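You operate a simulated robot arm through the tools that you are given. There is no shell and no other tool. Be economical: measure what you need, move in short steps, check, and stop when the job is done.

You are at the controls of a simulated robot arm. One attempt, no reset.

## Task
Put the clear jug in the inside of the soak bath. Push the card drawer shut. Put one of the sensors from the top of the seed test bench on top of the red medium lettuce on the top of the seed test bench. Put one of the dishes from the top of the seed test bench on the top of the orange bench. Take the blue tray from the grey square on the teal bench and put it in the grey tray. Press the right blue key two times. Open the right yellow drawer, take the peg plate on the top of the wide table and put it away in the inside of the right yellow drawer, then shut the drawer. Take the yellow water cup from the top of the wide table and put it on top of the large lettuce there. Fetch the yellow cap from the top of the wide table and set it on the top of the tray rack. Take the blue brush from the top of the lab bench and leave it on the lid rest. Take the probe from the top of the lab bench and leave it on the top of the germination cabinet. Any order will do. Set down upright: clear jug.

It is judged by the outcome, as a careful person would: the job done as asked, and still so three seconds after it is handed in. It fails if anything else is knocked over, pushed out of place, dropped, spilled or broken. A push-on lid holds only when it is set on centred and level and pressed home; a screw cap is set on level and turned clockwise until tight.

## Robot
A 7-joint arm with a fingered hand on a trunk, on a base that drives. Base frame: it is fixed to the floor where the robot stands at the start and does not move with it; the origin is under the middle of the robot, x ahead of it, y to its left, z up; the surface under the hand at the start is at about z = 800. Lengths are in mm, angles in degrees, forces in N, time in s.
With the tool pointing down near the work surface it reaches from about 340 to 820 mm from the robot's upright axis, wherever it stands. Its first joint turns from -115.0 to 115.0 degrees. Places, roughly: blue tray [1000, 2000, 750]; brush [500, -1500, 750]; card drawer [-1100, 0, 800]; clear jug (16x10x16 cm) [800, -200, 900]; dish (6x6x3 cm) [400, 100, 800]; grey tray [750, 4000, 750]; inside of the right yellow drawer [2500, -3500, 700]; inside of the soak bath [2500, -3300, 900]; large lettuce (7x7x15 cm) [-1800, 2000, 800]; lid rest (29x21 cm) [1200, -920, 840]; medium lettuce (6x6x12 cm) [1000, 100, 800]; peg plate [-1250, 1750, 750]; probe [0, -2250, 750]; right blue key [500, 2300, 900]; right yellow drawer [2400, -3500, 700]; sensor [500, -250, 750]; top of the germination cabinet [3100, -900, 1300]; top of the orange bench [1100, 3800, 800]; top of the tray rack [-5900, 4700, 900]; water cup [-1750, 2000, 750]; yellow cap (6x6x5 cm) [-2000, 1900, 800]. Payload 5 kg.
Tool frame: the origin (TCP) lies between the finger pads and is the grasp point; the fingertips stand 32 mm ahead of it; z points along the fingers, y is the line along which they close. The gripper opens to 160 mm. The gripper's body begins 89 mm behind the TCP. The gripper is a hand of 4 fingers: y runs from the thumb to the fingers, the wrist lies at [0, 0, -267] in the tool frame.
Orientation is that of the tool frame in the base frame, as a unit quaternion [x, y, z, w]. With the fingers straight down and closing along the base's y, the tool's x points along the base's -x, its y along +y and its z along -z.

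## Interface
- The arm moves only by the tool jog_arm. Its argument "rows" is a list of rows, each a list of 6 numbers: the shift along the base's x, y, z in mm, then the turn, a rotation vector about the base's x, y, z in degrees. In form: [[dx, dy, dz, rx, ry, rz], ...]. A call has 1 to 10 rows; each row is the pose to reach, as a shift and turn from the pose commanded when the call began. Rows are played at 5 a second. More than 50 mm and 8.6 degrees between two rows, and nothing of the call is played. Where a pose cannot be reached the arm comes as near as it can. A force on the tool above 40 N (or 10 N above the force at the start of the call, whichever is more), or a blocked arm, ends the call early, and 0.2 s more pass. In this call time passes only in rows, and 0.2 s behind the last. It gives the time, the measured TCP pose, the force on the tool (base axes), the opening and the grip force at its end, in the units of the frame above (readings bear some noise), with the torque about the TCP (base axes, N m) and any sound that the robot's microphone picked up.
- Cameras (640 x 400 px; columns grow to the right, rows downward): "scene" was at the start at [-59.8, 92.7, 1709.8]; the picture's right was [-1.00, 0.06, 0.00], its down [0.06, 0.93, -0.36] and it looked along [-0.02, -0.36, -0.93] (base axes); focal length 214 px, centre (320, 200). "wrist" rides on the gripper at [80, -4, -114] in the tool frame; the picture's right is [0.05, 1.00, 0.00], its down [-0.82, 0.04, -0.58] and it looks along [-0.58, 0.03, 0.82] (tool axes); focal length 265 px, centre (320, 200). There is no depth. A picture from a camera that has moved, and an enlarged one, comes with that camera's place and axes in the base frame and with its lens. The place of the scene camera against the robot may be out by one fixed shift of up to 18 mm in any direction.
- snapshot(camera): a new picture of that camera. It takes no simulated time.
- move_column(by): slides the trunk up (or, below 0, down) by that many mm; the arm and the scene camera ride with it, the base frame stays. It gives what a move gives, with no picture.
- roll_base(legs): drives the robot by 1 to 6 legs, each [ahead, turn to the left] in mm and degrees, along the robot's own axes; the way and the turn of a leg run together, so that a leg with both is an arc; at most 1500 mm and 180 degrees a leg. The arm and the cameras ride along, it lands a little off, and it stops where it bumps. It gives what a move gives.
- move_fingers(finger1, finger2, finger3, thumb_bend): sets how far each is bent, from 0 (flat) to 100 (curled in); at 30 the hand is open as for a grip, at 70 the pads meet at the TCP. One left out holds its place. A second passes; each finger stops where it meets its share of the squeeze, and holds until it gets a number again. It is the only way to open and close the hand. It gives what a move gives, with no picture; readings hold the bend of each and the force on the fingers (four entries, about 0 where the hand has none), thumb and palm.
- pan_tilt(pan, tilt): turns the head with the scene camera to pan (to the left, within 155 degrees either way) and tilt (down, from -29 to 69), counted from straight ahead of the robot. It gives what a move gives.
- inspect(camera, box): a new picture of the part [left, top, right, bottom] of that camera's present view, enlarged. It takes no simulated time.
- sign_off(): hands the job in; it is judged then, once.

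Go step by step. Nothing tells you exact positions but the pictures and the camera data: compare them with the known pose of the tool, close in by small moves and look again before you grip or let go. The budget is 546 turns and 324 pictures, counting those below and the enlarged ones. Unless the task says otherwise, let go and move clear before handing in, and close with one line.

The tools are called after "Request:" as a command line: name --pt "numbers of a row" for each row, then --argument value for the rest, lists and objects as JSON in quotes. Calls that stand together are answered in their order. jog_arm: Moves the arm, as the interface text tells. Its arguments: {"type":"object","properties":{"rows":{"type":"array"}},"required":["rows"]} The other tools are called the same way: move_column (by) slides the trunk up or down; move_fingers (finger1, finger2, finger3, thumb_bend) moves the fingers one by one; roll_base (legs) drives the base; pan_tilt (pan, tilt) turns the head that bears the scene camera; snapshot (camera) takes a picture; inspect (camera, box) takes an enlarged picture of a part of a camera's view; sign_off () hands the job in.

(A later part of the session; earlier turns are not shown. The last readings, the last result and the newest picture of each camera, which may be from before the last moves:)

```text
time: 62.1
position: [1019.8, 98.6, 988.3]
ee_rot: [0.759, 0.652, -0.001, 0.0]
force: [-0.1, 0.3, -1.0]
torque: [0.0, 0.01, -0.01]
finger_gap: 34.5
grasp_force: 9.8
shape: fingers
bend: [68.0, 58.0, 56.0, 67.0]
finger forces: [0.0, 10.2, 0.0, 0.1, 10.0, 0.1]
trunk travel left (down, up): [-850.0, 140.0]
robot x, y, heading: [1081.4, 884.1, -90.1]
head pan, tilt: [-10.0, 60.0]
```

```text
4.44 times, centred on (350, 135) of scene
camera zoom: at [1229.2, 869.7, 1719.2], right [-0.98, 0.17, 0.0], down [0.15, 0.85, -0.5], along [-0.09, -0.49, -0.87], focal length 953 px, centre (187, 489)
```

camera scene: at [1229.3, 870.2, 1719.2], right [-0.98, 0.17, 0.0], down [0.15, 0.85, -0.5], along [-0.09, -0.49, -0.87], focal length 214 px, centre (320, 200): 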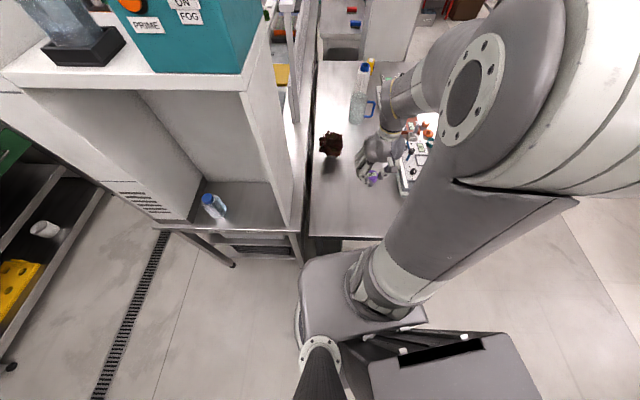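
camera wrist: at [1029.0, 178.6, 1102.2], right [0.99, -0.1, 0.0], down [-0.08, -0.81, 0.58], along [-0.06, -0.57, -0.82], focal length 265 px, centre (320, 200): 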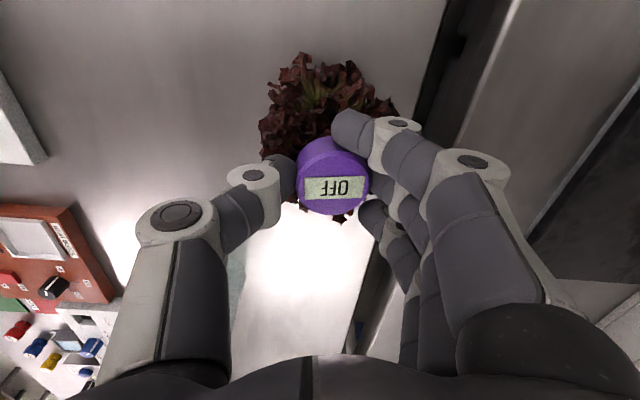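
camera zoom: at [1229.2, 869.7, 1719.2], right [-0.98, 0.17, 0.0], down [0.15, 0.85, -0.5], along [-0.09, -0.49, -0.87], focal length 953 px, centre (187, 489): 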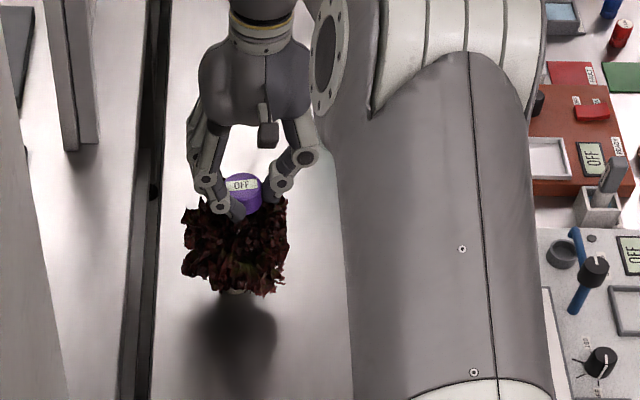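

Well centred. Lower in small steps until contact.

Request:
jog_arm --pt "0 0 -8 0 0 0" --pt "0 0 -14 0 0 0" --pt "0 0 -20 0 0 0"

Request:
inspect --camera "scene" --box '[290, 90, 410, 180]'

```text
time: 62.9
position: [1019.3, 99.0, 968.8]
ee_rot: [0.759, 0.652, 0.0, -0.001]
force: [-0.9, -0.6, -0.6]
torque: [-0.02, 0.01, 0.01]
finger_gap: 34.4
grasp_force: 10.3
shape: fingers
bend: [68.0, 58.0, 56.0, 67.0]
finger forces: [0.0, 10.3, 0.0, 0.0, 10.1, 0.0]
trunk travel left (down, up): [-850.0, 140.0]
robot x, y, heading: [1083.2, 884.9, -89.8]
head pan, tilt: [-10.0, 60.0]
```

```text
4.44 times, centred on (350, 135) of scene
camera zoom: at [1229.3, 870.1, 1719.2], right [-0.98, 0.17, 0.0], down [0.15, 0.85, -0.5], along [-0.09, -0.49, -0.87], focal length 953 px, centre (187, 489)
```

zoom: 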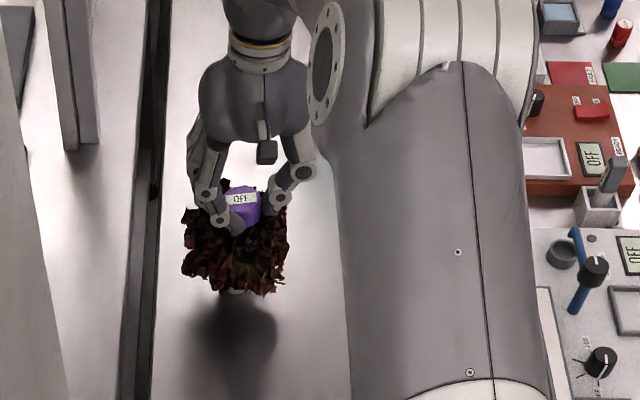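

Request:
jog_arm --pt "0 0 -4 0 0 0" --pt "0 0 -8 0 0 0" --pt "0 0 -12 0 0 0"

Request:
inspect --camera "scene" --box '[290, 90, 410, 180]'

```text
time: 63.7
position: [1019.8, 99.4, 957.0]
ee_rot: [0.759, 0.652, 0.0, -0.001]
force: [1.0, 0.3, -0.9]
torque: [0.02, -0.01, -0.02]
finger_gap: 34.4
grasp_force: 9.7
shape: fingers
bend: [68.0, 58.0, 56.0, 67.0]
finger forces: [0.0, 10.2, 0.1, 0.0, 10.1, 0.0]
trunk travel left (down, up): [-850.0, 140.0]
robot x, y, heading: [1082.9, 880.1, -90.2]
head pan, tilt: [-10.0, 60.0]
```

```text
4.44 times, centred on (350, 135) of scene
camera zoom: at [1229.3, 870.2, 1719.2], right [-0.98, 0.17, 0.0], down [0.15, 0.85, -0.5], along [-0.09, -0.49, -0.87], focal length 953 px, centre (187, 489)
```

zoom: 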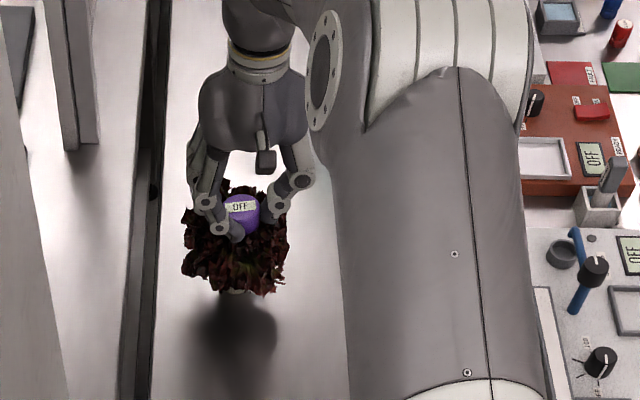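

Request:
jog_arm --pt "0 0 -4 0 0 0" --pt "0 0 -8 0 0 0" --pt "0 0 -12 0 0 0" --pt "0 0 -16 0 0 0"

Request:
inspect --camera "scene" --box '[290, 90, 410, 180]'

```text
time: 64.7
position: [1019.2, 98.6, 942.1]
ee_rot: [0.758, 0.652, -0.001, -0.001]
force: [0.7, 0.7, 5.5]
torque: [0.05, -0.12, 0.03]
finger_gap: 32.0
grasp_force: 7.8
shape: fingers
bend: [68.0, 60.0, 56.0, 68.0]
finger forces: [0.2, 7.6, 0.7, 0.0, 8.0, 0.0]
trunk travel left (down, up): [-850.0, 140.0]
robot x, y, heading: [1077.4, 887.9, -90.2]
head pan, tilt: [-10.0, 60.0]
```

```text
4.44 times, centred on (350, 135) of scene
camera zoom: at [1229.4, 871.1, 1719.1], right [-0.98, 0.17, 0.0], down [0.15, 0.85, -0.5], along [-0.09, -0.49, -0.87], focal length 953 px, centre (187, 489)
```

zoom: 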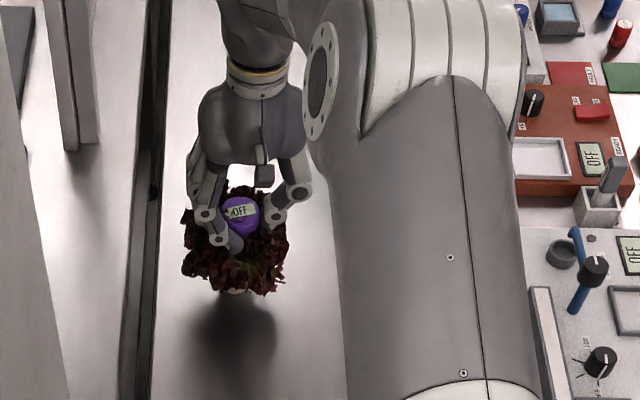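

Contact made; check the sensor's tilt with the wrist camera.

Request:
inspect --camera "wrist" --box '[200, 80, 460, 260]'

```text
2.22 times, centred on (330, 170) of wrist
camera zoom: at [1029.4, 179.9, 1055.7], right [0.99, -0.1, 0.0], down [-0.08, -0.81, 0.58], along [-0.06, -0.57, -0.82], focal length 590 px, centre (298, 267)
```

zoom: 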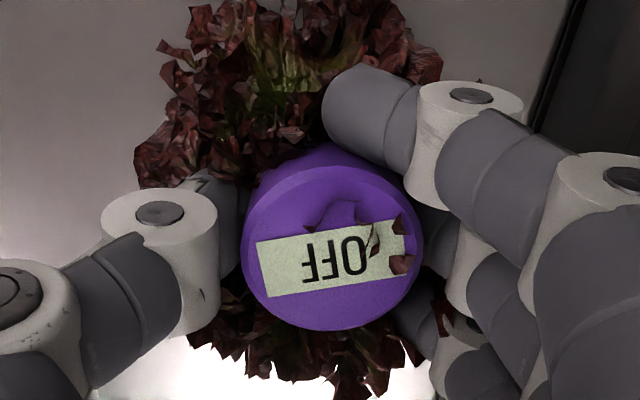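

The sensor rests on the lettuce core and is nearly level. I release gently.

Request:
move_fingers --finger1 56 --finger2 55 --finger3 52 --thumb_bend 62

Request:
inspect --camera "wrist" --box '[200, 80, 460, 260]'

```text
time: 65.7
position: [1018.1, 99.4, 941.8]
ee_rot: [0.759, 0.651, 0.0, -0.001]
force: [1.0, 0.5, 0.5]
torque: [0.02, 0.02, 0.0]
finger_gap: 56.5
grasp_force: 0.0
shape: fingers
bend: [56.0, 55.0, 52.0, 62.0]
finger forces: [0.0, 0.0, 0.0, 0.0, 0.0, 0.0]
trunk travel left (down, up): [-850.0, 140.0]
robot x, y, heading: [1076.8, 884.5, -90.2]
head pan, tilt: [-10.0, 60.0]
```

```text
2.22 times, centred on (330, 170) of wrist
camera zoom: at [1029.0, 179.2, 1055.9], right [0.99, -0.1, 0.0], down [-0.08, -0.81, 0.58], along [-0.06, -0.57, -0.82], focal length 590 px, centre (298, 267)
```

zoom: 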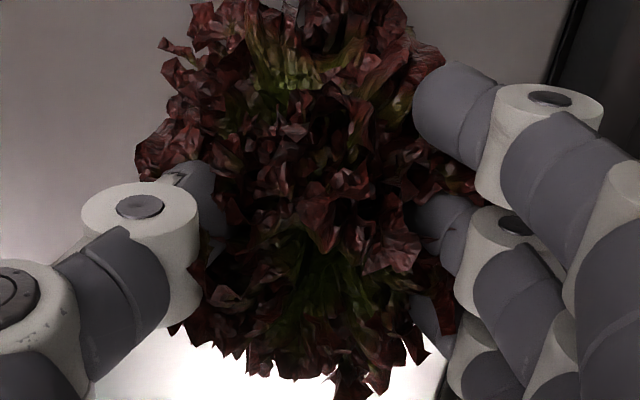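

The sensor sank out of sight among the leaves. I lift the hand and check where it went.

Request:
move_fingers --finger1 50 --finger2 50 --finger3 50 --thumb_bend 55

Request:
jog_arm --pt "0 0 20 0 0 0" --pt "0 0 60 0 0 0" --pt "0 0 105 0 0 0" --pt "0 40 125 0 0 0" --pt "0 85 140 0 0 0" --pt "0 130 150 0 0 0"

Request:
inspect --camera "scene" --box '[290, 90, 410, 180]'

Request:
inspect --camera "wrist" --box '[220, 100, 460, 300]'

```text
time: 66.7
position: [1020.1, 99.8, 940.6]
ee_rot: [0.759, 0.651, -0.001, -0.001]
force: [-0.6, -1.3, -0.3]
torque: [-0.01, 0.01, 0.01]
finger_gap: 80.6
grasp_force: 0.2
shape: fingers
bend: [50.0, 50.0, 50.0, 55.0]
finger forces: [0.0, 0.1, 0.0, 0.0, 0.1, 0.0]
trunk travel left (down, up): [-850.0, 140.0]
robot x, y, heading: [1083.5, 881.2, -89.9]
head pan, tilt: [-10.0, 60.0]
```

```text
time: 68.1
position: [1019.8, 230.5, 1092.2]
ee_rot: [0.759, 0.651, -0.001, 0.0]
force: [-0.2, 0.7, 0.9]
torque: [0.01, 0.0, 0.04]
finger_gap: 80.8
grasp_force: 0.0
shape: fingers
bend: [50.0, 50.0, 50.0, 55.0]
finger forces: [0.1, 0.0, 0.0, 0.0, 0.0, 0.0]
trunk travel left (down, up): [-850.0, 140.0]
robot x, y, heading: [1080.2, 886.0, -90.1]
head pan, tilt: [-10.0, 60.0]
```

```text
4.44 times, centred on (350, 135) of scene
camera zoom: at [1229.2, 872.7, 1719.1], right [-0.98, 0.17, 0.0], down [0.15, 0.85, -0.5], along [-0.09, -0.49, -0.87], focal length 953 px, centre (187, 489)
```

zoom: 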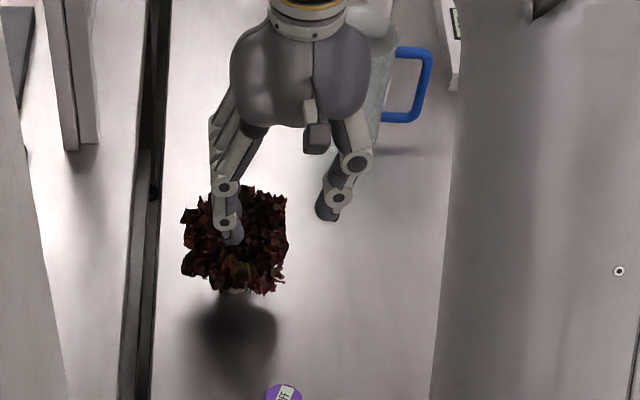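

```text
2.00 times, centred on (340, 200) of wrist
camera zoom: at [1028.2, 310.7, 1206.0], right [0.99, -0.1, 0.0], down [-0.08, -0.81, 0.58], along [-0.06, -0.58, -0.82], focal length 531 px, centre (280, 200)
```

zoom: 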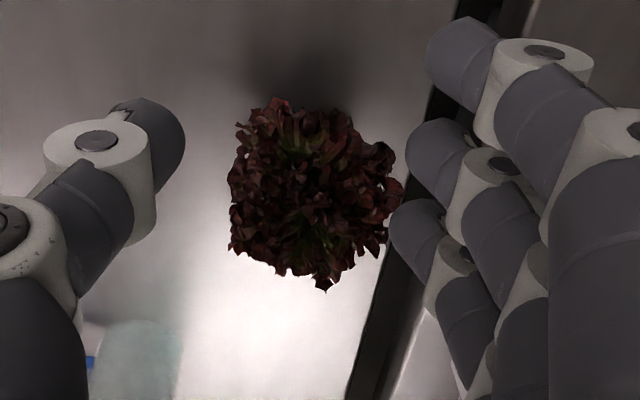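

The sensor slipped off and lies on the bench nearby. I locate it.

Request:
inspect --camera "scene" --box '[290, 130, 410, 220]'

Request:
inspect --camera "wrist" --box '[160, 0, 480, 200]'

```text
4.44 times, centred on (350, 175) of scene
camera zoom: at [1229.2, 872.7, 1719.1], right [-0.98, 0.17, 0.0], down [0.15, 0.85, -0.5], along [-0.09, -0.49, -0.87], focal length 953 px, centre (187, 311)
```

zoom: 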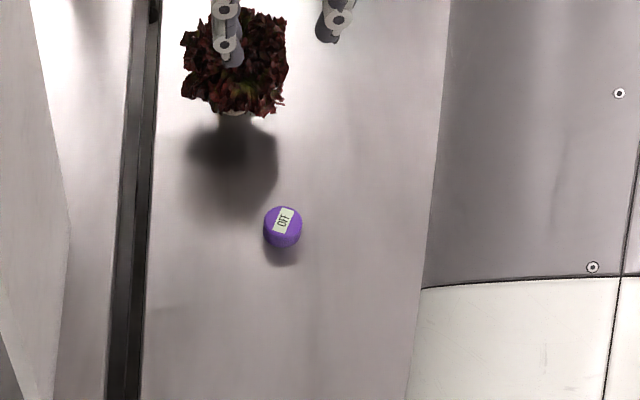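

```text
2.00 times, centred on (320, 100) of wrist
camera zoom: at [1028.2, 310.7, 1206.0], right [0.99, -0.1, 0.0], down [-0.08, -0.81, 0.58], along [-0.06, -0.58, -0.82], focal length 531 px, centre (320, 400)
```

zoom: 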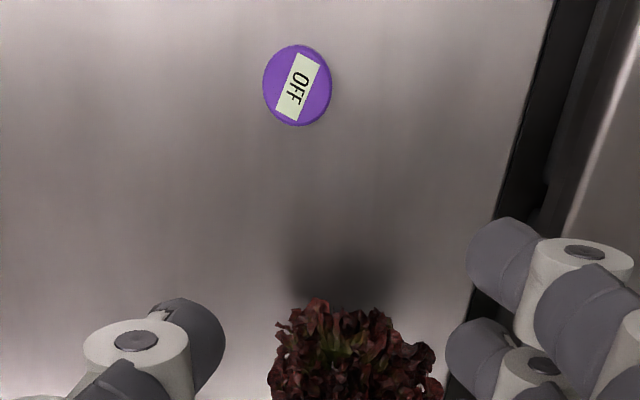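

The sensor lies face up at about (1009, 280), in a clear spot. I re-grasp it there, centred.

Request:
jog_arm --pt "-5 25 -35 0 0 0" --pt "-10 50 -75 0 0 0" --pt "-11 50 -120 0 0 0" --pt "-11 50 -165 0 0 0" --pt "-11 50 -210 0 0 0"

Request:
snapshot --camera "wrist"

```text
time: 69.3
position: [1005.8, 277.7, 881.9]
ee_rot: [0.759, 0.651, -0.001, 0.0]
force: [0.5, 0.6, 0.2]
torque: [0.04, 0.01, 0.02]
finger_gap: 80.7
grasp_force: 0.0
shape: fingers
bend: [50.0, 50.0, 50.0, 55.0]
finger forces: [0.0, 0.0, 0.0, 0.0, 0.0, 0.0]
trunk travel left (down, up): [-850.0, 140.0]
robot x, y, heading: [1084.4, 886.0, -90.0]
head pan, tilt: [-10.0, 60.0]
```

```text
279 pictures are left
camera wrist: at [1016.4, 358.4, 995.9], right [0.99, -0.1, 0.0], down [-0.08, -0.81, 0.58], along [-0.06, -0.57, -0.82], focal length 265 px, centre (320, 200)
```

wrist: 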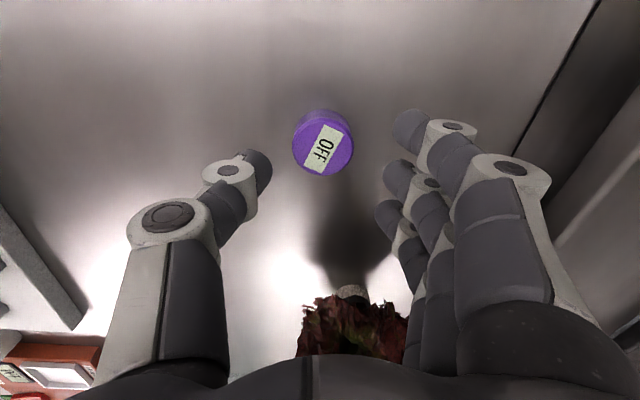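

Request:
move_fingers --finger1 55 --finger2 57 --finger3 55 --thumb_bend 57

Request:
jog_arm --pt "3 5 -20 0 0 0" --pt "3 5 -36 0 0 0" --pt "3 5 -40 0 0 0"

Request:
snapshot --camera "wrist"

```text
time: 70.3
position: [1008.3, 280.5, 882.3]
ee_rot: [0.759, 0.651, -0.001, -0.001]
force: [0.1, 0.0, -0.8]
torque: [0.02, -0.03, 0.01]
finger_gap: 70.8
grasp_force: 0.0
shape: fingers
bend: [55.0, 56.0, 55.0, 56.0]
finger forces: [0.0, 0.0, 0.1, 0.0, 0.0, 0.0]
trunk travel left (down, up): [-850.0, 140.0]
robot x, y, heading: [1077.5, 888.0, -90.0]
head pan, tilt: [-10.0, 60.0]
```

```text
time: 71.1
position: [1010.6, 285.2, 841.4]
ee_rot: [0.759, 0.651, -0.001, 0.0]
force: [1.0, -0.7, 0.2]
torque: [0.01, -0.01, 0.01]
finger_gap: 71.0
grasp_force: 0.1
shape: fingers
bend: [55.0, 56.0, 55.0, 56.0]
finger forces: [0.0, 0.0, 0.1, 0.1, 0.0, 0.0]
trunk travel left (down, up): [-850.0, 140.0]
robot x, y, heading: [1079.8, 886.4, -90.0]
head pan, tilt: [-10.0, 60.0]
```

```text
278 pictures are left
camera wrist: at [1020.7, 364.6, 956.1], right [0.99, -0.1, 0.0], down [-0.08, -0.81, 0.58], along [-0.06, -0.57, -0.82], focal length 265 px, centre (320, 200)
```

wrist: 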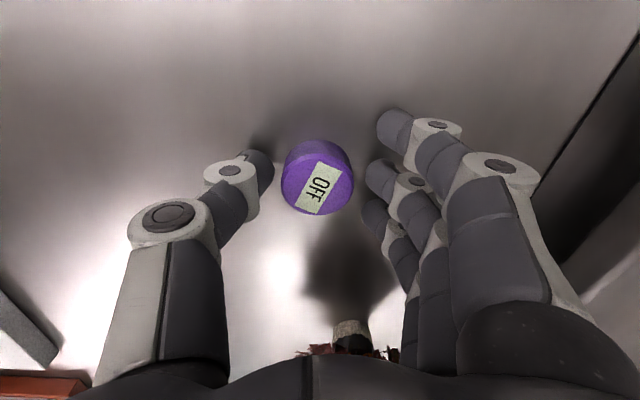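

Centred between thumb and middle finger. Lower a touch and close.

Request:
jog_arm --pt "0 0 -3 0 0 0" --pt "0 0 -5 0 0 0"

Request:
move_fingers --finger2 64 --thumb_bend 64

Request:
move_fingers --finger1 68 --finger2 70 --finger3 68 --thumb_bend 70

Request:
snapshot --camera "wrist"

```text
time: 71.7
position: [1010.8, 284.0, 840.9]
ee_rot: [0.759, 0.651, -0.003, 0.001]
force: [0.7, 4.7, 28.5]
torque: [0.5, 0.13, -0.05]
finger_gap: 71.0
grasp_force: 14.6
shape: fingers
bend: [56.0, 56.0, 55.0, 56.0]
finger forces: [8.4, 2.3, 2.3, 0.0, 16.0, 0.1]
trunk travel left (down, up): [-850.0, 140.0]
robot x, y, heading: [1081.8, 882.5, -90.1]
head pan, tilt: [-10.0, 60.0]
```

```text
time: 72.7
position: [1011.8, 283.7, 839.4]
ee_rot: [0.758, 0.652, -0.003, 0.002]
force: [2.8, 0.0, 37.9]
torque: [0.01, -1.72, -0.03]
finger_gap: 62.0
grasp_force: 24.1
shape: fingers
bend: [58.0, 60.0, 57.0, 62.0]
finger forces: [22.1, 4.9, 15.5, 0.0, 5.0, 0.0]
trunk travel left (down, up): [-850.0, 140.0]
robot x, y, heading: [1082.2, 884.8, -90.3]
head pan, tilt: [-10.0, 60.0]
```

```text
time: 73.7
position: [1011.2, 285.1, 837.2]
ee_rot: [0.759, 0.651, -0.001, 0.0]
force: [2.5, 0.2, 11.3]
torque: [-0.12, -0.37, 0.02]
finger_gap: 35.8
grasp_force: 17.0
shape: fingers
bend: [68.0, 67.0, 65.0, 67.0]
finger forces: [0.1, 15.6, 5.0, 0.1, 13.3, 0.0]
trunk travel left (down, up): [-850.0, 140.0]
robot x, y, heading: [1084.0, 883.7, -90.1]
head pan, tilt: [-10.0, 60.0]
```

```text
277 pictures are left
camera wrist: at [1020.9, 365.4, 951.2], right [0.99, -0.1, 0.0], down [-0.08, -0.81, 0.58], along [-0.06, -0.57, -0.82], focal length 265 px, centre (320, 200)
```

wrist: 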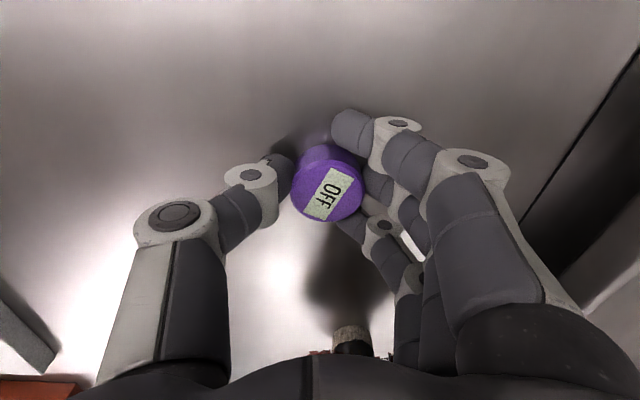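

Gripped. Lift and carry above the lettuce, then take a steep view.

Request:
jog_arm --pt "0 0 45 0 0 0" --pt "0 0 90 0 0 0" --pt "0 0 135 0 0 0" --pt "0 0 180 0 0 0" --pt "0 -30 215 0 0 0" --pt "2 -75 225 0 0 0" --pt "5 -120 225 0 0 0" --pt "8 -165 225 0 0 0" --pt "10 -210 225 0 0 0" --pt "10 -225 225 0 0 0"

Request:
snapshot --camera "wrist"

```text
time: 75.9
position: [1021.6, 58.3, 1061.0]
ee_rot: [0.759, 0.651, 0.0, -0.001]
force: [-0.8, -0.7, -0.9]
torque: [0.01, 0.03, 0.01]
finger_gap: 35.9
grasp_force: 12.5
shape: fingers
bend: [68.0, 64.0, 65.0, 67.0]
finger forces: [0.0, 7.7, 4.8, 0.1, 12.5, 0.0]
trunk travel left (down, up): [-850.0, 140.0]
robot x, y, heading: [1079.3, 885.0, -89.9]
head pan, tilt: [-10.0, 60.0]
```

```text
276 pictures are left
camera wrist: at [1030.9, 138.6, 1175.2], right [0.99, -0.1, 0.0], down [-0.08, -0.81, 0.58], along [-0.06, -0.57, -0.82], focal length 265 px, centre (320, 200)
```

wrist: 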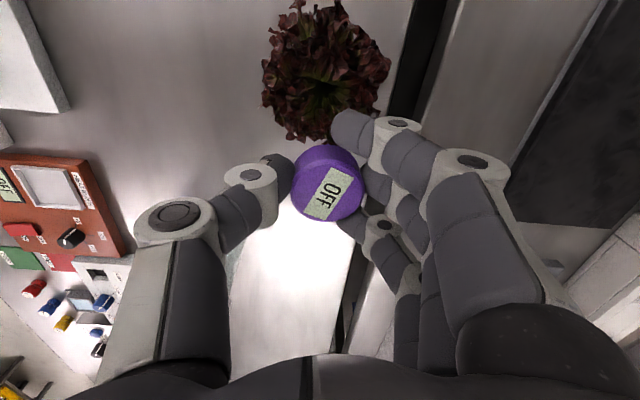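

Lettuce heart is near (1029, 80); last time I was ~11 mm off. Move to TCP (1022, 87) and descend.

Request:
jog_arm --pt "0 29 0 0 0 0" --pt "0 29 -40 0 0 0" --pt "0 29 -80 0 0 0" --pt "0 29 -100 0 0 0" --pt "0 29 -108 0 0 0" --pt "0 29 -112 0 0 0" --pt "0 29 -114 0 0 0"

Request:
inspect --camera "scene" --box '[290, 90, 410, 180]'

Request:
inspect --camera "wrist" --box '[200, 50, 460, 230]'

```text
time: 77.5
position: [1020.8, 87.5, 951.9]
ee_rot: [0.759, 0.651, -0.004, 0.002]
force: [0.4, 0.9, 22.4]
torque: [-0.2, -0.17, 0.03]
finger_gap: 35.6
grasp_force: 18.0
shape: fingers
bend: [68.0, 65.0, 66.0, 67.0]
finger forces: [0.1, 10.1, 8.2, 0.0, 17.1, 0.0]
trunk travel left (down, up): [-850.0, 140.0]
robot x, y, heading: [1080.7, 885.4, -90.0]
head pan, tilt: [-10.0, 60.0]
```

```text
4.44 times, centred on (350, 135) of scene
camera zoom: at [1229.5, 873.2, 1719.5], right [-0.98, 0.17, 0.0], down [0.15, 0.85, -0.5], along [-0.09, -0.49, -0.87], focal length 953 px, centre (187, 489)
```

zoom: 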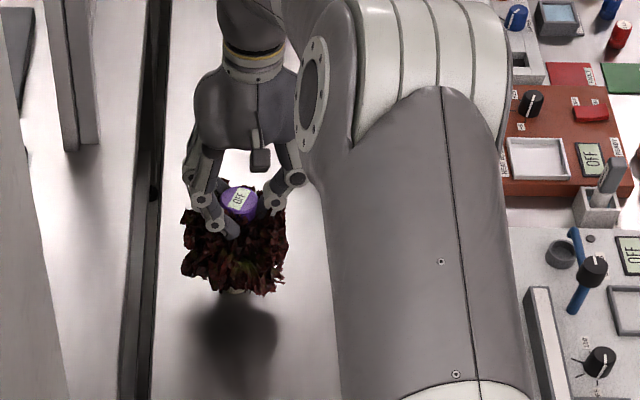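

```text
2.22 times, centred on (330, 140) of wrist
camera zoom: at [1031.5, 168.7, 1065.5], right [0.99, -0.1, 0.0], down [-0.08, -0.81, 0.58], along [-0.06, -0.58, -0.81], focal length 590 px, centre (298, 333)
```

zoom: 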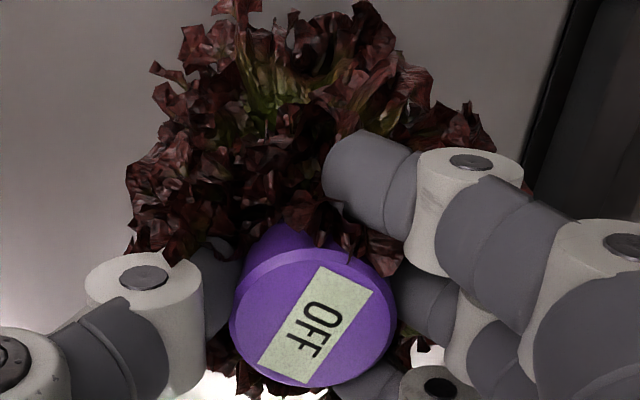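

The sensor now sits flat on the core (contact 10 mm higher than before, and the stem axis computes to about (1025, 75), matching). Ease off the load and release symmetrically.

Request:
jog_arm --pt "0 0 4 0 0 0"

Request:
move_fingers --finger1 64 --finger2 62 --finger3 62 --thumb_bend 65

Request:
inspect --camera "wrist" --box '[200, 50, 460, 230]'

```text
time: 77.9
position: [1021.5, 89.0, 952.7]
ee_rot: [0.758, 0.652, -0.001, 0.0]
force: [-0.1, -1.8, 14.0]
torque: [-0.17, -0.17, 0.0]
finger_gap: 35.5
grasp_force: 17.2
shape: fingers
bend: [68.0, 65.0, 66.0, 67.0]
finger forces: [0.0, 9.5, 8.8, 0.0, 15.7, 0.0]
trunk travel left (down, up): [-850.0, 140.0]
robot x, y, heading: [1083.1, 884.4, -90.1]
head pan, tilt: [-10.0, 60.0]
```

```text
time: 78.9
position: [1023.2, 88.1, 951.5]
ee_rot: [0.759, 0.651, 0.0, 0.0]
force: [-0.4, 0.4, -0.9]
torque: [-0.01, -0.01, -0.01]
finger_gap: 41.9
grasp_force: 4.1
shape: fingers
bend: [64.0, 59.0, 62.0, 64.0]
finger forces: [0.0, 3.5, 0.5, 0.1, 4.0, 0.0]
trunk travel left (down, up): [-850.0, 140.0]
robot x, y, heading: [1080.8, 887.4, -90.1]
head pan, tilt: [-10.0, 60.0]
```

```text
2.22 times, centred on (330, 140) of wrist
camera zoom: at [1031.3, 168.3, 1065.7], right [0.99, -0.1, 0.0], down [-0.08, -0.81, 0.58], along [-0.06, -0.57, -0.82], focal length 590 px, centre (298, 333)
```

zoom: 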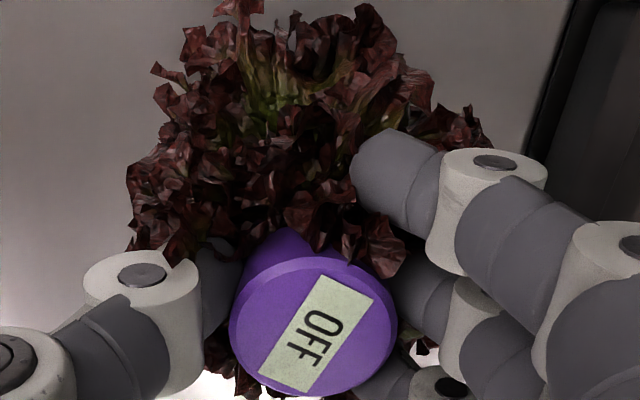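

Request:
move_fingers --finger1 58 --finger2 55 --finger3 57 --thumb_bend 61

Request:
inspect --camera "wrist" --box '[200, 50, 460, 230]'

```text
time: 79.9
position: [1022.5, 86.9, 951.3]
ee_rot: [0.758, 0.652, 0.0, 0.0]
force: [-0.7, 1.0, 0.8]
torque: [0.0, -0.05, 0.01]
finger_gap: 56.4
grasp_force: 0.0
shape: fingers
bend: [57.0, 55.0, 56.0, 61.0]
finger forces: [0.0, 0.0, 0.1, 0.1, 0.1, 0.0]
trunk travel left (down, up): [-850.0, 140.0]
robot x, y, heading: [1081.1, 884.8, -90.1]
head pan, tilt: [-10.0, 60.0]
```

```text
2.22 times, centred on (330, 140) of wrist
camera zoom: at [1031.3, 168.3, 1066.0], right [0.99, -0.1, 0.0], down [-0.08, -0.81, 0.58], along [-0.06, -0.57, -0.82], focal length 590 px, centre (298, 333)
```

zoom: 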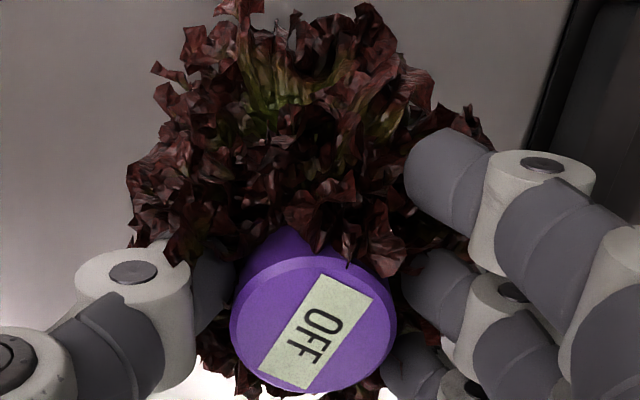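

It stays put, free of the fingers. Open wider and rise.

Request:
move_fingers --finger1 46 --finger2 46 --finger3 46 --thumb_bend 52

Request:
jog_arm --pt "0 0 20 0 0 0" --pt "0 0 60 0 0 0" --pt "0 0 105 0 0 0" --pt "0 40 130 0 0 0" --pt "0 85 150 0 0 0" --pt "0 130 160 0 0 0"

Request:
inspect --camera "wrist" --box '[220, 100, 460, 300]'

Request:
inspect --camera "scene" --box '[290, 90, 410, 180]'

```text
time: 80.9
position: [1021.7, 88.8, 951.5]
ee_rot: [0.759, 0.651, -0.001, 0.0]
force: [-0.3, -0.1, -0.1]
torque: [-0.03, -0.01, 0.02]
finger_gap: 94.2
grasp_force: 0.1
shape: fingers
bend: [46.0, 46.0, 46.0, 52.0]
finger forces: [0.1, 0.0, 0.1, 0.0, 0.0, 0.1]
trunk travel left (down, up): [-850.0, 140.0]
robot x, y, heading: [1076.5, 886.5, -90.0]
head pan, tilt: [-10.0, 60.0]
```

```text
time: 82.3
position: [1020.7, 220.5, 1112.8]
ee_rot: [0.758, 0.652, -0.001, 0.0]
force: [0.7, -0.1, 0.2]
torque: [-0.06, 0.03, -0.03]
finger_gap: 94.4
grasp_force: 0.1
shape: fingers
bend: [46.0, 46.0, 46.0, 52.0]
finger forces: [0.0, 0.1, 0.0, 0.1, 0.1, 0.1]
trunk travel left (down, up): [-850.0, 140.0]
robot x, y, heading: [1078.9, 881.6, -90.0]
head pan, tilt: [-10.0, 60.0]
```

```text
2.00 times, centred on (340, 200) of wrist
camera zoom: at [1030.7, 300.4, 1227.0], right [0.99, -0.1, 0.0], down [-0.08, -0.81, 0.58], along [-0.06, -0.58, -0.82], focal length 531 px, centre (280, 200)
```

zoom: 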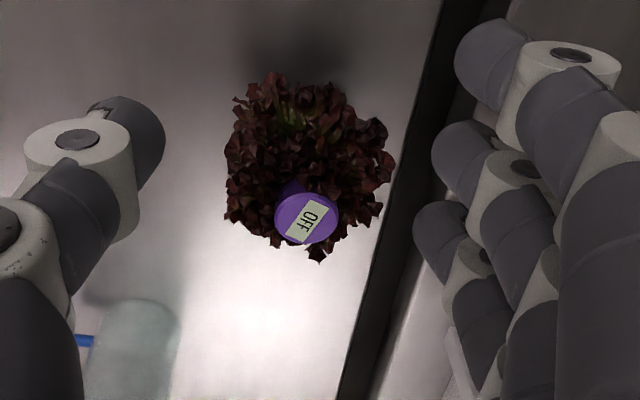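

```text
4.44 times, centred on (350, 135) of scene
camera zoom: at [1229.3, 872.7, 1719.1], right [-0.98, 0.17, 0.0], down [0.15, 0.85, -0.5], along [-0.09, -0.49, -0.87], focal length 953 px, centre (187, 489)
```

zoom: 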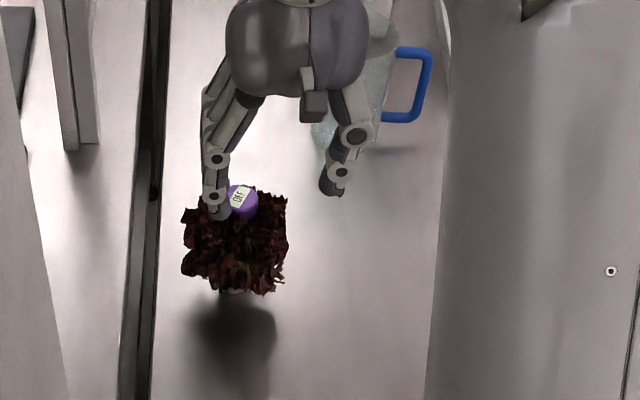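

The sensor is stable on top of the lettuce. Next: the white dish, which I can pinch by its near wall from the left end of the bench; I drive there.

Request:
roll_base --legs '[[-130, 0], [0, -90], [450, 0], [0, 79]]'

Request:
snapshot --camera "wrist"

Request:
snapshot --camera "scene"

```text
time: 93.1
position: [450.9, 359.6, 1112.9]
ee_rot: [0.815, 0.58, -0.001, 0.0]
force: [0.3, -0.3, 0.8]
torque: [0.03, 0.01, -0.03]
finger_gap: 94.2
grasp_force: 0.0
shape: fingers
bend: [46.0, 46.0, 46.0, 52.0]
finger forces: [0.1, 0.0, 0.0, 0.0, 0.0, 0.1]
trunk travel left (down, up): [-850.0, 140.0]
robot x, y, heading: [628.7, 1006.9, -100.5]
head pan, tilt: [-10.0, 60.0]
```

```text
269 pictures are left
camera wrist: at [474.8, 437.3, 1226.1], right [0.96, -0.28, 0.0], down [-0.23, -0.78, 0.58], along [-0.16, -0.55, -0.82], focal length 265 px, centre (320, 200)
```

wrist: 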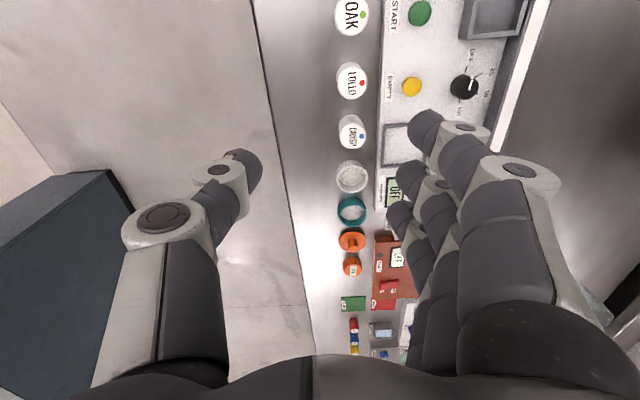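

```text
268 pictures are left
camera scene: at [775.5, 964.5, 1719.1], right [-0.94, 0.35, 0.0], down [0.3, 0.81, -0.5], along [-0.17, -0.47, -0.87], focal length 214 px, centre (320, 200)
```

scene: 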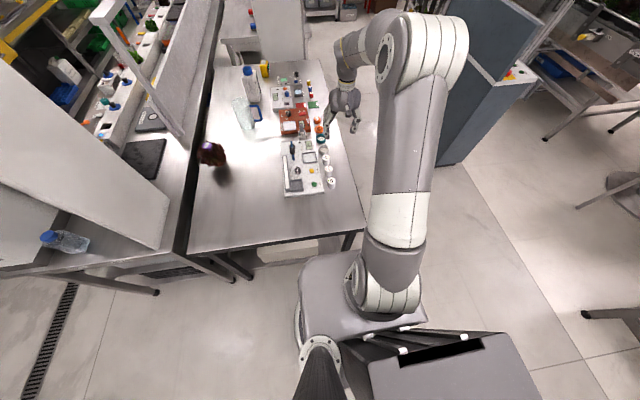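

White dish is at about (464, 201). Drive 60 mm closer, then bring the hand over.

Request:
roll_base --legs '[[60, 0]]'

Request:
move_fingers --finger1 46 --finger2 56 --finger3 46 --thumb_bend 52

Request:
snapshot --camera "wrist"

```text
time: 94.1
position: [439.3, 297.7, 1111.6]
ee_rot: [0.814, 0.58, 0.0, -0.001]
force: [0.1, -0.3, -0.4]
torque: [0.02, 0.01, -0.01]
finger_gap: 94.6
grasp_force: 0.0
shape: fingers
bend: [46.0, 46.0, 46.0, 52.0]
finger forces: [0.1, 0.0, 0.0, 0.0, 0.0, 0.1]
trunk travel left (down, up): [-850.0, 140.0]
robot x, y, heading: [616.8, 945.5, -100.6]
head pan, tilt: [-10.0, 60.0]
```

```text
time: 95.1
position: [440.4, 301.0, 1112.4]
ee_rot: [0.814, 0.58, -0.001, -0.002]
force: [-0.4, 0.3, 0.1]
torque: [-0.01, 0.01, 0.04]
finger_gap: 94.6
grasp_force: 0.0
shape: fingers
bend: [46.0, 56.0, 46.0, 52.0]
finger forces: [0.0, 0.0, 0.1, 0.0, 0.0, 0.1]
trunk travel left (down, up): [-850.0, 140.0]
robot x, y, heading: [620.4, 944.9, -100.5]
head pan, tilt: [-10.0, 60.0]
```

```text
267 pictures are left
camera wrist: at [463.9, 378.0, 1225.9], right [0.96, -0.28, 0.0], down [-0.23, -0.78, 0.58], along [-0.16, -0.55, -0.82], focal length 265 px, centre (320, 200)
```

wrist: 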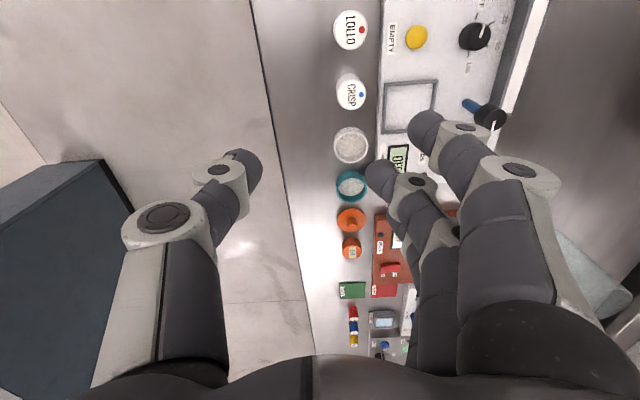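

Request:
inspect --camera "wrist" --box '[300, 60, 460, 260]'

```text
2.00 times, centred on (380, 160) of wrist
camera zoom: at [463.9, 378.0, 1225.9], right [0.96, -0.28, 0.0], down [-0.23, -0.78, 0.58], along [-0.16, -0.55, -0.82], focal length 531 px, centre (200, 280)
```

zoom: 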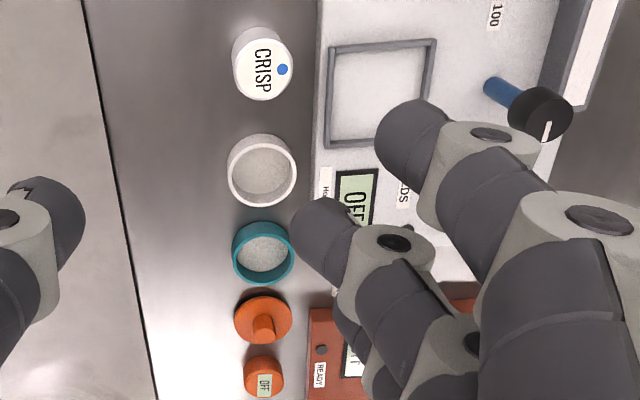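

Both dishes are empty. Aim at the white dish's near wall, (439, 207): set finger 2 to go inside, thumb outside, others clear, and approach to z=900.

Request:
move_fingers --finger1 42 --finger2 58 --finger3 42 --thumb_bend 55

Request:
jog_arm --pt "0 -45 0 0 0 0" --pt "0 -93 0 0 0 0" --pt "0 -93 -45 0 0 0" --pt "0 -93 -90 0 0 0" --pt "0 -93 -135 0 0 0" --pt "0 -93 -180 0 0 0" --pt "0 -93 -212 0 0 0"

Request:
snapshot --camera "wrist"

```text
time: 96.1
position: [440.3, 300.1, 1112.0]
ee_rot: [0.815, 0.58, 0.0, -0.001]
force: [0.7, -1.1, 0.5]
torque: [0.01, 0.01, -0.01]
finger_gap: 97.2
grasp_force: 0.0
shape: fingers
bend: [42.0, 57.0, 42.0, 55.0]
finger forces: [0.1, 0.1, 0.0, 0.1, 0.1, 0.1]
trunk travel left (down, up): [-850.0, 140.0]
robot x, y, heading: [620.4, 942.7, -100.6]
head pan, tilt: [-10.0, 60.0]
```

```text
time: 97.7
position: [440.6, 207.2, 896.7]
ee_rot: [0.815, 0.58, -0.001, -0.001]
force: [0.5, -0.1, -0.5]
torque: [0.01, 0.0, 0.03]
finger_gap: 97.3
grasp_force: 0.0
shape: fingers
bend: [42.0, 57.0, 42.0, 55.0]
finger forces: [0.1, 0.0, 0.0, 0.0, 0.1, 0.0]
trunk travel left (down, up): [-850.0, 140.0]
robot x, y, heading: [616.4, 943.4, -100.5]
head pan, tilt: [-10.0, 60.0]
```

```text
265 pictures are left
camera wrist: at [464.2, 284.7, 1012.1], right [0.96, -0.28, 0.0], down [-0.23, -0.78, 0.58], along [-0.16, -0.55, -0.82], focal length 265 px, centre (320, 200)
```

wrist: 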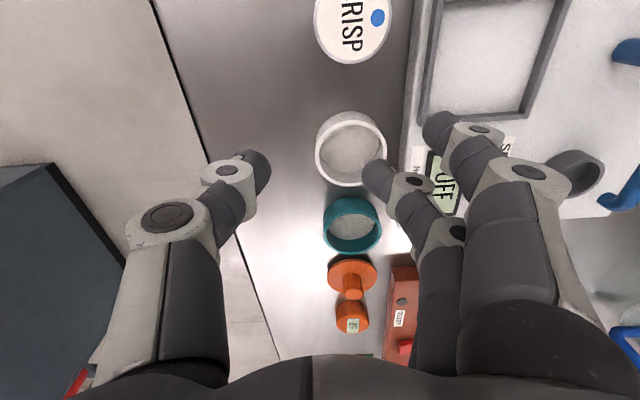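

Request:
move_fingers --finger1 46 --finger2 60 --finger3 46 --thumb_bend 58

Request:
jog_arm --pt "-1 0 -20 0 0 0" --pt "-1 0 -42 0 0 0"

Request:
snapshot --camera "wrist"

```text
time: 98.7
position: [440.6, 207.8, 898.5]
ee_rot: [0.815, 0.58, 0.0, -0.002]
force: [0.8, -0.1, 0.2]
torque: [0.0, -0.03, 0.03]
finger_gap: 86.5
grasp_force: 0.0
shape: fingers
bend: [46.0, 60.0, 46.0, 57.0]
finger forces: [0.1, 0.0, 0.1, 0.0, 0.0, 0.0]
trunk travel left (down, up): [-850.0, 140.0]
robot x, y, heading: [621.3, 946.7, -100.4]
head pan, tilt: [-10.0, 60.0]
```

```text
time: 99.3
position: [438.5, 209.5, 861.8]
ee_rot: [0.815, 0.579, -0.002, 0.002]
force: [-1.9, 1.2, 21.1]
torque: [0.32, -1.44, 0.16]
finger_gap: 86.8
grasp_force: 10.6
shape: fingers
bend: [47.0, 60.0, 46.0, 57.0]
finger forces: [21.2, 0.1, 0.0, 0.0, 0.1, 0.1]
trunk travel left (down, up): [-850.0, 140.0]
robot x, y, heading: [619.0, 945.8, -100.4]
head pan, tilt: [-10.0, 60.0]
```

```text
264 pictures are left
camera wrist: at [462.6, 285.9, 974.7], right [0.96, -0.28, 0.0], down [-0.23, -0.78, 0.58], along [-0.16, -0.56, -0.81], focal length 265 px, centre (320, 200)
```

wrist: 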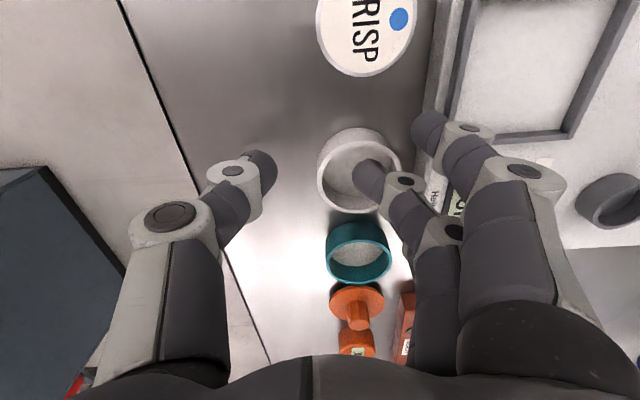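

Finger 1 rests on the device. Lift, tuck fingers 1 and 3 in line with the wall instead.

Request:
jog_arm --pt "0 0 20 0 0 0" --pt "0 0 40 0 0 0"

Request:
move_fingers --finger1 69 --finger2 60 --finger3 69 --thumb_bend 58

Request:
snapshot --camera "wrist"

```text
time: 99.9
position: [440.2, 208.6, 896.4]
ee_rot: [0.815, 0.579, 0.001, -0.001]
force: [-0.1, -0.3, 0.0]
torque: [0.0, -0.02, -0.01]
finger_gap: 85.8
grasp_force: 0.1
shape: fingers
bend: [46.0, 60.0, 46.0, 57.0]
finger forces: [0.0, 0.0, 0.1, 0.0, 0.0, 0.0]
trunk travel left (down, up): [-850.0, 140.0]
robot x, y, heading: [619.7, 945.7, -100.3]
head pan, tilt: [-10.0, 60.0]
```

```text
time: 100.9
position: [439.4, 209.9, 897.7]
ee_rot: [0.815, 0.58, -0.001, 0.0]
force: [-0.7, 0.7, -0.2]
torque: [-0.03, -0.01, 0.0]
finger_gap: 44.6
grasp_force: 0.1
shape: fingers
bend: [69.0, 60.0, 69.0, 57.0]
finger forces: [0.0, 0.1, 0.1, 0.1, 0.1, 0.1]
trunk travel left (down, up): [-850.0, 140.0]
robot x, y, heading: [618.5, 943.7, -100.6]
head pan, tilt: [-10.0, 60.0]
```

```text
263 pictures are left
camera wrist: at [462.9, 285.7, 1011.7], right [0.96, -0.28, 0.0], down [-0.23, -0.78, 0.58], along [-0.16, -0.55, -0.82], focal length 265 px, centre (320, 200)
```

wrist: 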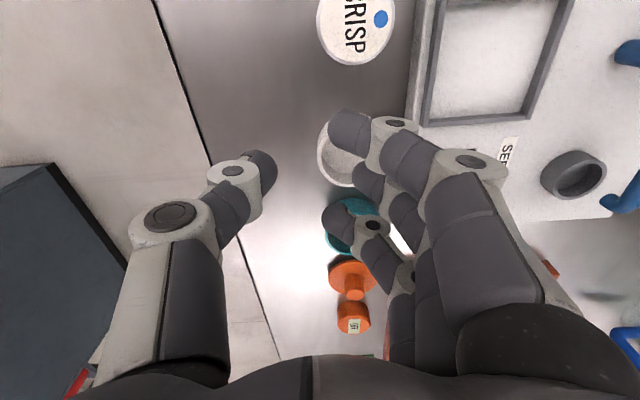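

Request:
jog_arm --pt "0 -1 -20 0 0 0" --pt "0 -1 -36 0 0 0"

Request:
snapshot --camera "wrist"

```text
time: 101.5
position: [438.9, 207.0, 860.4]
ee_rot: [0.815, 0.58, 0.0, -0.001]
force: [-1.2, -0.7, -0.3]
torque: [-0.01, 0.0, 0.01]
finger_gap: 44.5
grasp_force: 0.1
shape: fingers
bend: [69.0, 60.0, 69.0, 57.0]
finger forces: [0.0, 0.0, 0.1, 0.0, 0.1, 0.1]
trunk travel left (down, up): [-850.0, 140.0]
robot x, y, heading: [619.5, 947.9, -100.3]
head pan, tilt: [-10.0, 60.0]
```

```text
262 pictures are left
camera wrist: at [462.5, 283.8, 975.0], right [0.96, -0.28, 0.0], down [-0.23, -0.78, 0.58], along [-0.16, -0.55, -0.82], focal length 265 px, centre (320, 200)
```

wrist: 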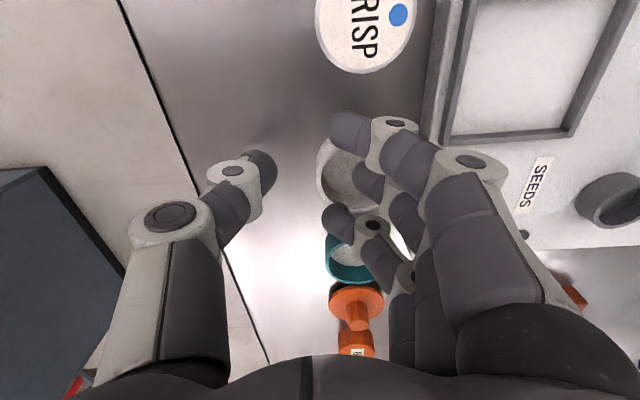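

Request:
jog_arm --pt "0 0 -4 0 0 0" --pt "0 0 -8 0 0 0"

Request:
inspect --camera "wrist" --box '[220, 90, 460, 240]'

```text
time: 102.1
position: [440.0, 206.0, 855.0]
ee_rot: [0.814, 0.581, -0.002, 0.0]
force: [1.4, -2.0, 9.9]
torque: [-0.35, -0.02, 0.06]
finger_gap: 44.5
grasp_force: 5.3
shape: fingers
bend: [69.0, 60.0, 71.0, 57.0]
finger forces: [0.0, 0.0, 10.2, 0.0, 0.0, 0.0]
trunk travel left (down, up): [-850.0, 140.0]
robot x, y, heading: [617.9, 945.9, -100.5]
head pan, tilt: [-10.0, 60.0]
```

```text
2.67 times, centred on (340, 165) of wrist
camera zoom: at [463.6, 283.0, 969.9], right [0.96, -0.28, 0.0], down [-0.23, -0.78, 0.58], along [-0.16, -0.56, -0.81], focal length 708 px, centre (267, 293)
```

zoom: 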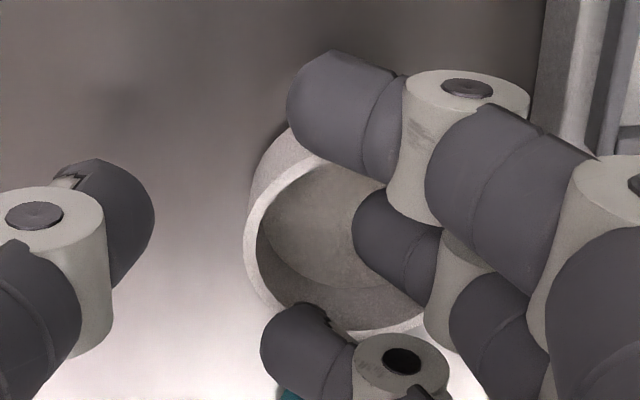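

Finger 3 touches the rim. Lift and curl fingers 1 and 3 fully out of the way instead.

Request:
jog_arm --pt "0 0 20 0 0 0" --pt "0 0 40 0 0 0"

Request:
move_fingers --finger1 95 --finger2 60 --finger3 95 --thumb_bend 57

Request:
snapshot --camera "wrist"

Request:
inspect --camera "scene" --box '[280, 60, 400, 200]'

```text
time: 102.7
position: [440.2, 207.3, 893.9]
ee_rot: [0.814, 0.58, 0.0, -0.001]
force: [-0.9, 0.0, 0.8]
torque: [0.0, -0.01, 0.0]
finger_gap: 44.5
grasp_force: 0.0
shape: fingers
bend: [69.0, 60.0, 69.0, 57.0]
finger forces: [0.1, 0.1, 0.1, 0.0, 0.0, 0.1]
trunk travel left (down, up): [-850.0, 140.0]
robot x, y, heading: [618.5, 943.0, -100.5]
head pan, tilt: [-10.0, 60.0]
```

```text
time: 103.7
position: [438.8, 206.3, 894.5]
ee_rot: [0.815, 0.58, -0.001, -0.001]
force: [-0.3, -0.3, -0.3]
torque: [0.0, 0.03, -0.03]
finger_gap: 48.5
grasp_force: 0.0
shape: fingers
bend: [95.0, 60.0, 95.0, 56.0]
finger forces: [0.0, 0.0, 0.1, 0.0, 0.1, 0.0]
trunk travel left (down, up): [-850.0, 140.0]
robot x, y, heading: [615.1, 945.5, -100.4]
head pan, tilt: [-10.0, 60.0]
```

```text
260 pictures are left
camera wrist: at [462.7, 284.0, 1007.6], right [0.96, -0.28, 0.0], down [-0.23, -0.78, 0.58], along [-0.16, -0.55, -0.82], focal length 265 px, centre (320, 200)
```

wrist: 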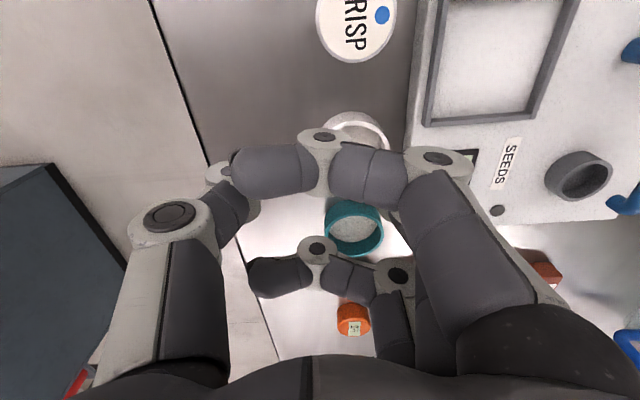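

```text
2.86 times, centred on (340, 130) of scene
camera zoom: at [764.3, 905.1, 1719.2], right [-0.94, 0.35, 0.0], down [0.3, 0.81, -0.5], along [-0.17, -0.47, -0.87], focal length 613 px, centre (263, 400)
```

zoom: 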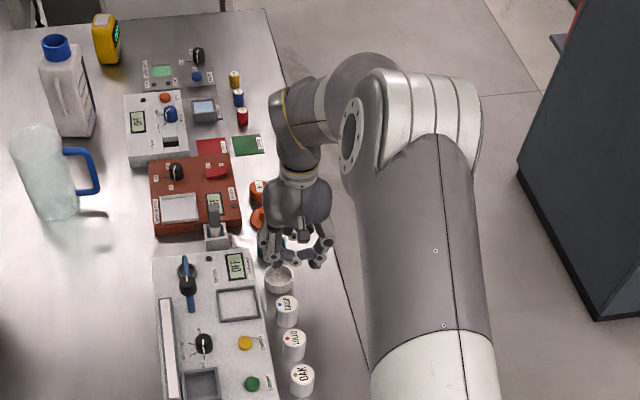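

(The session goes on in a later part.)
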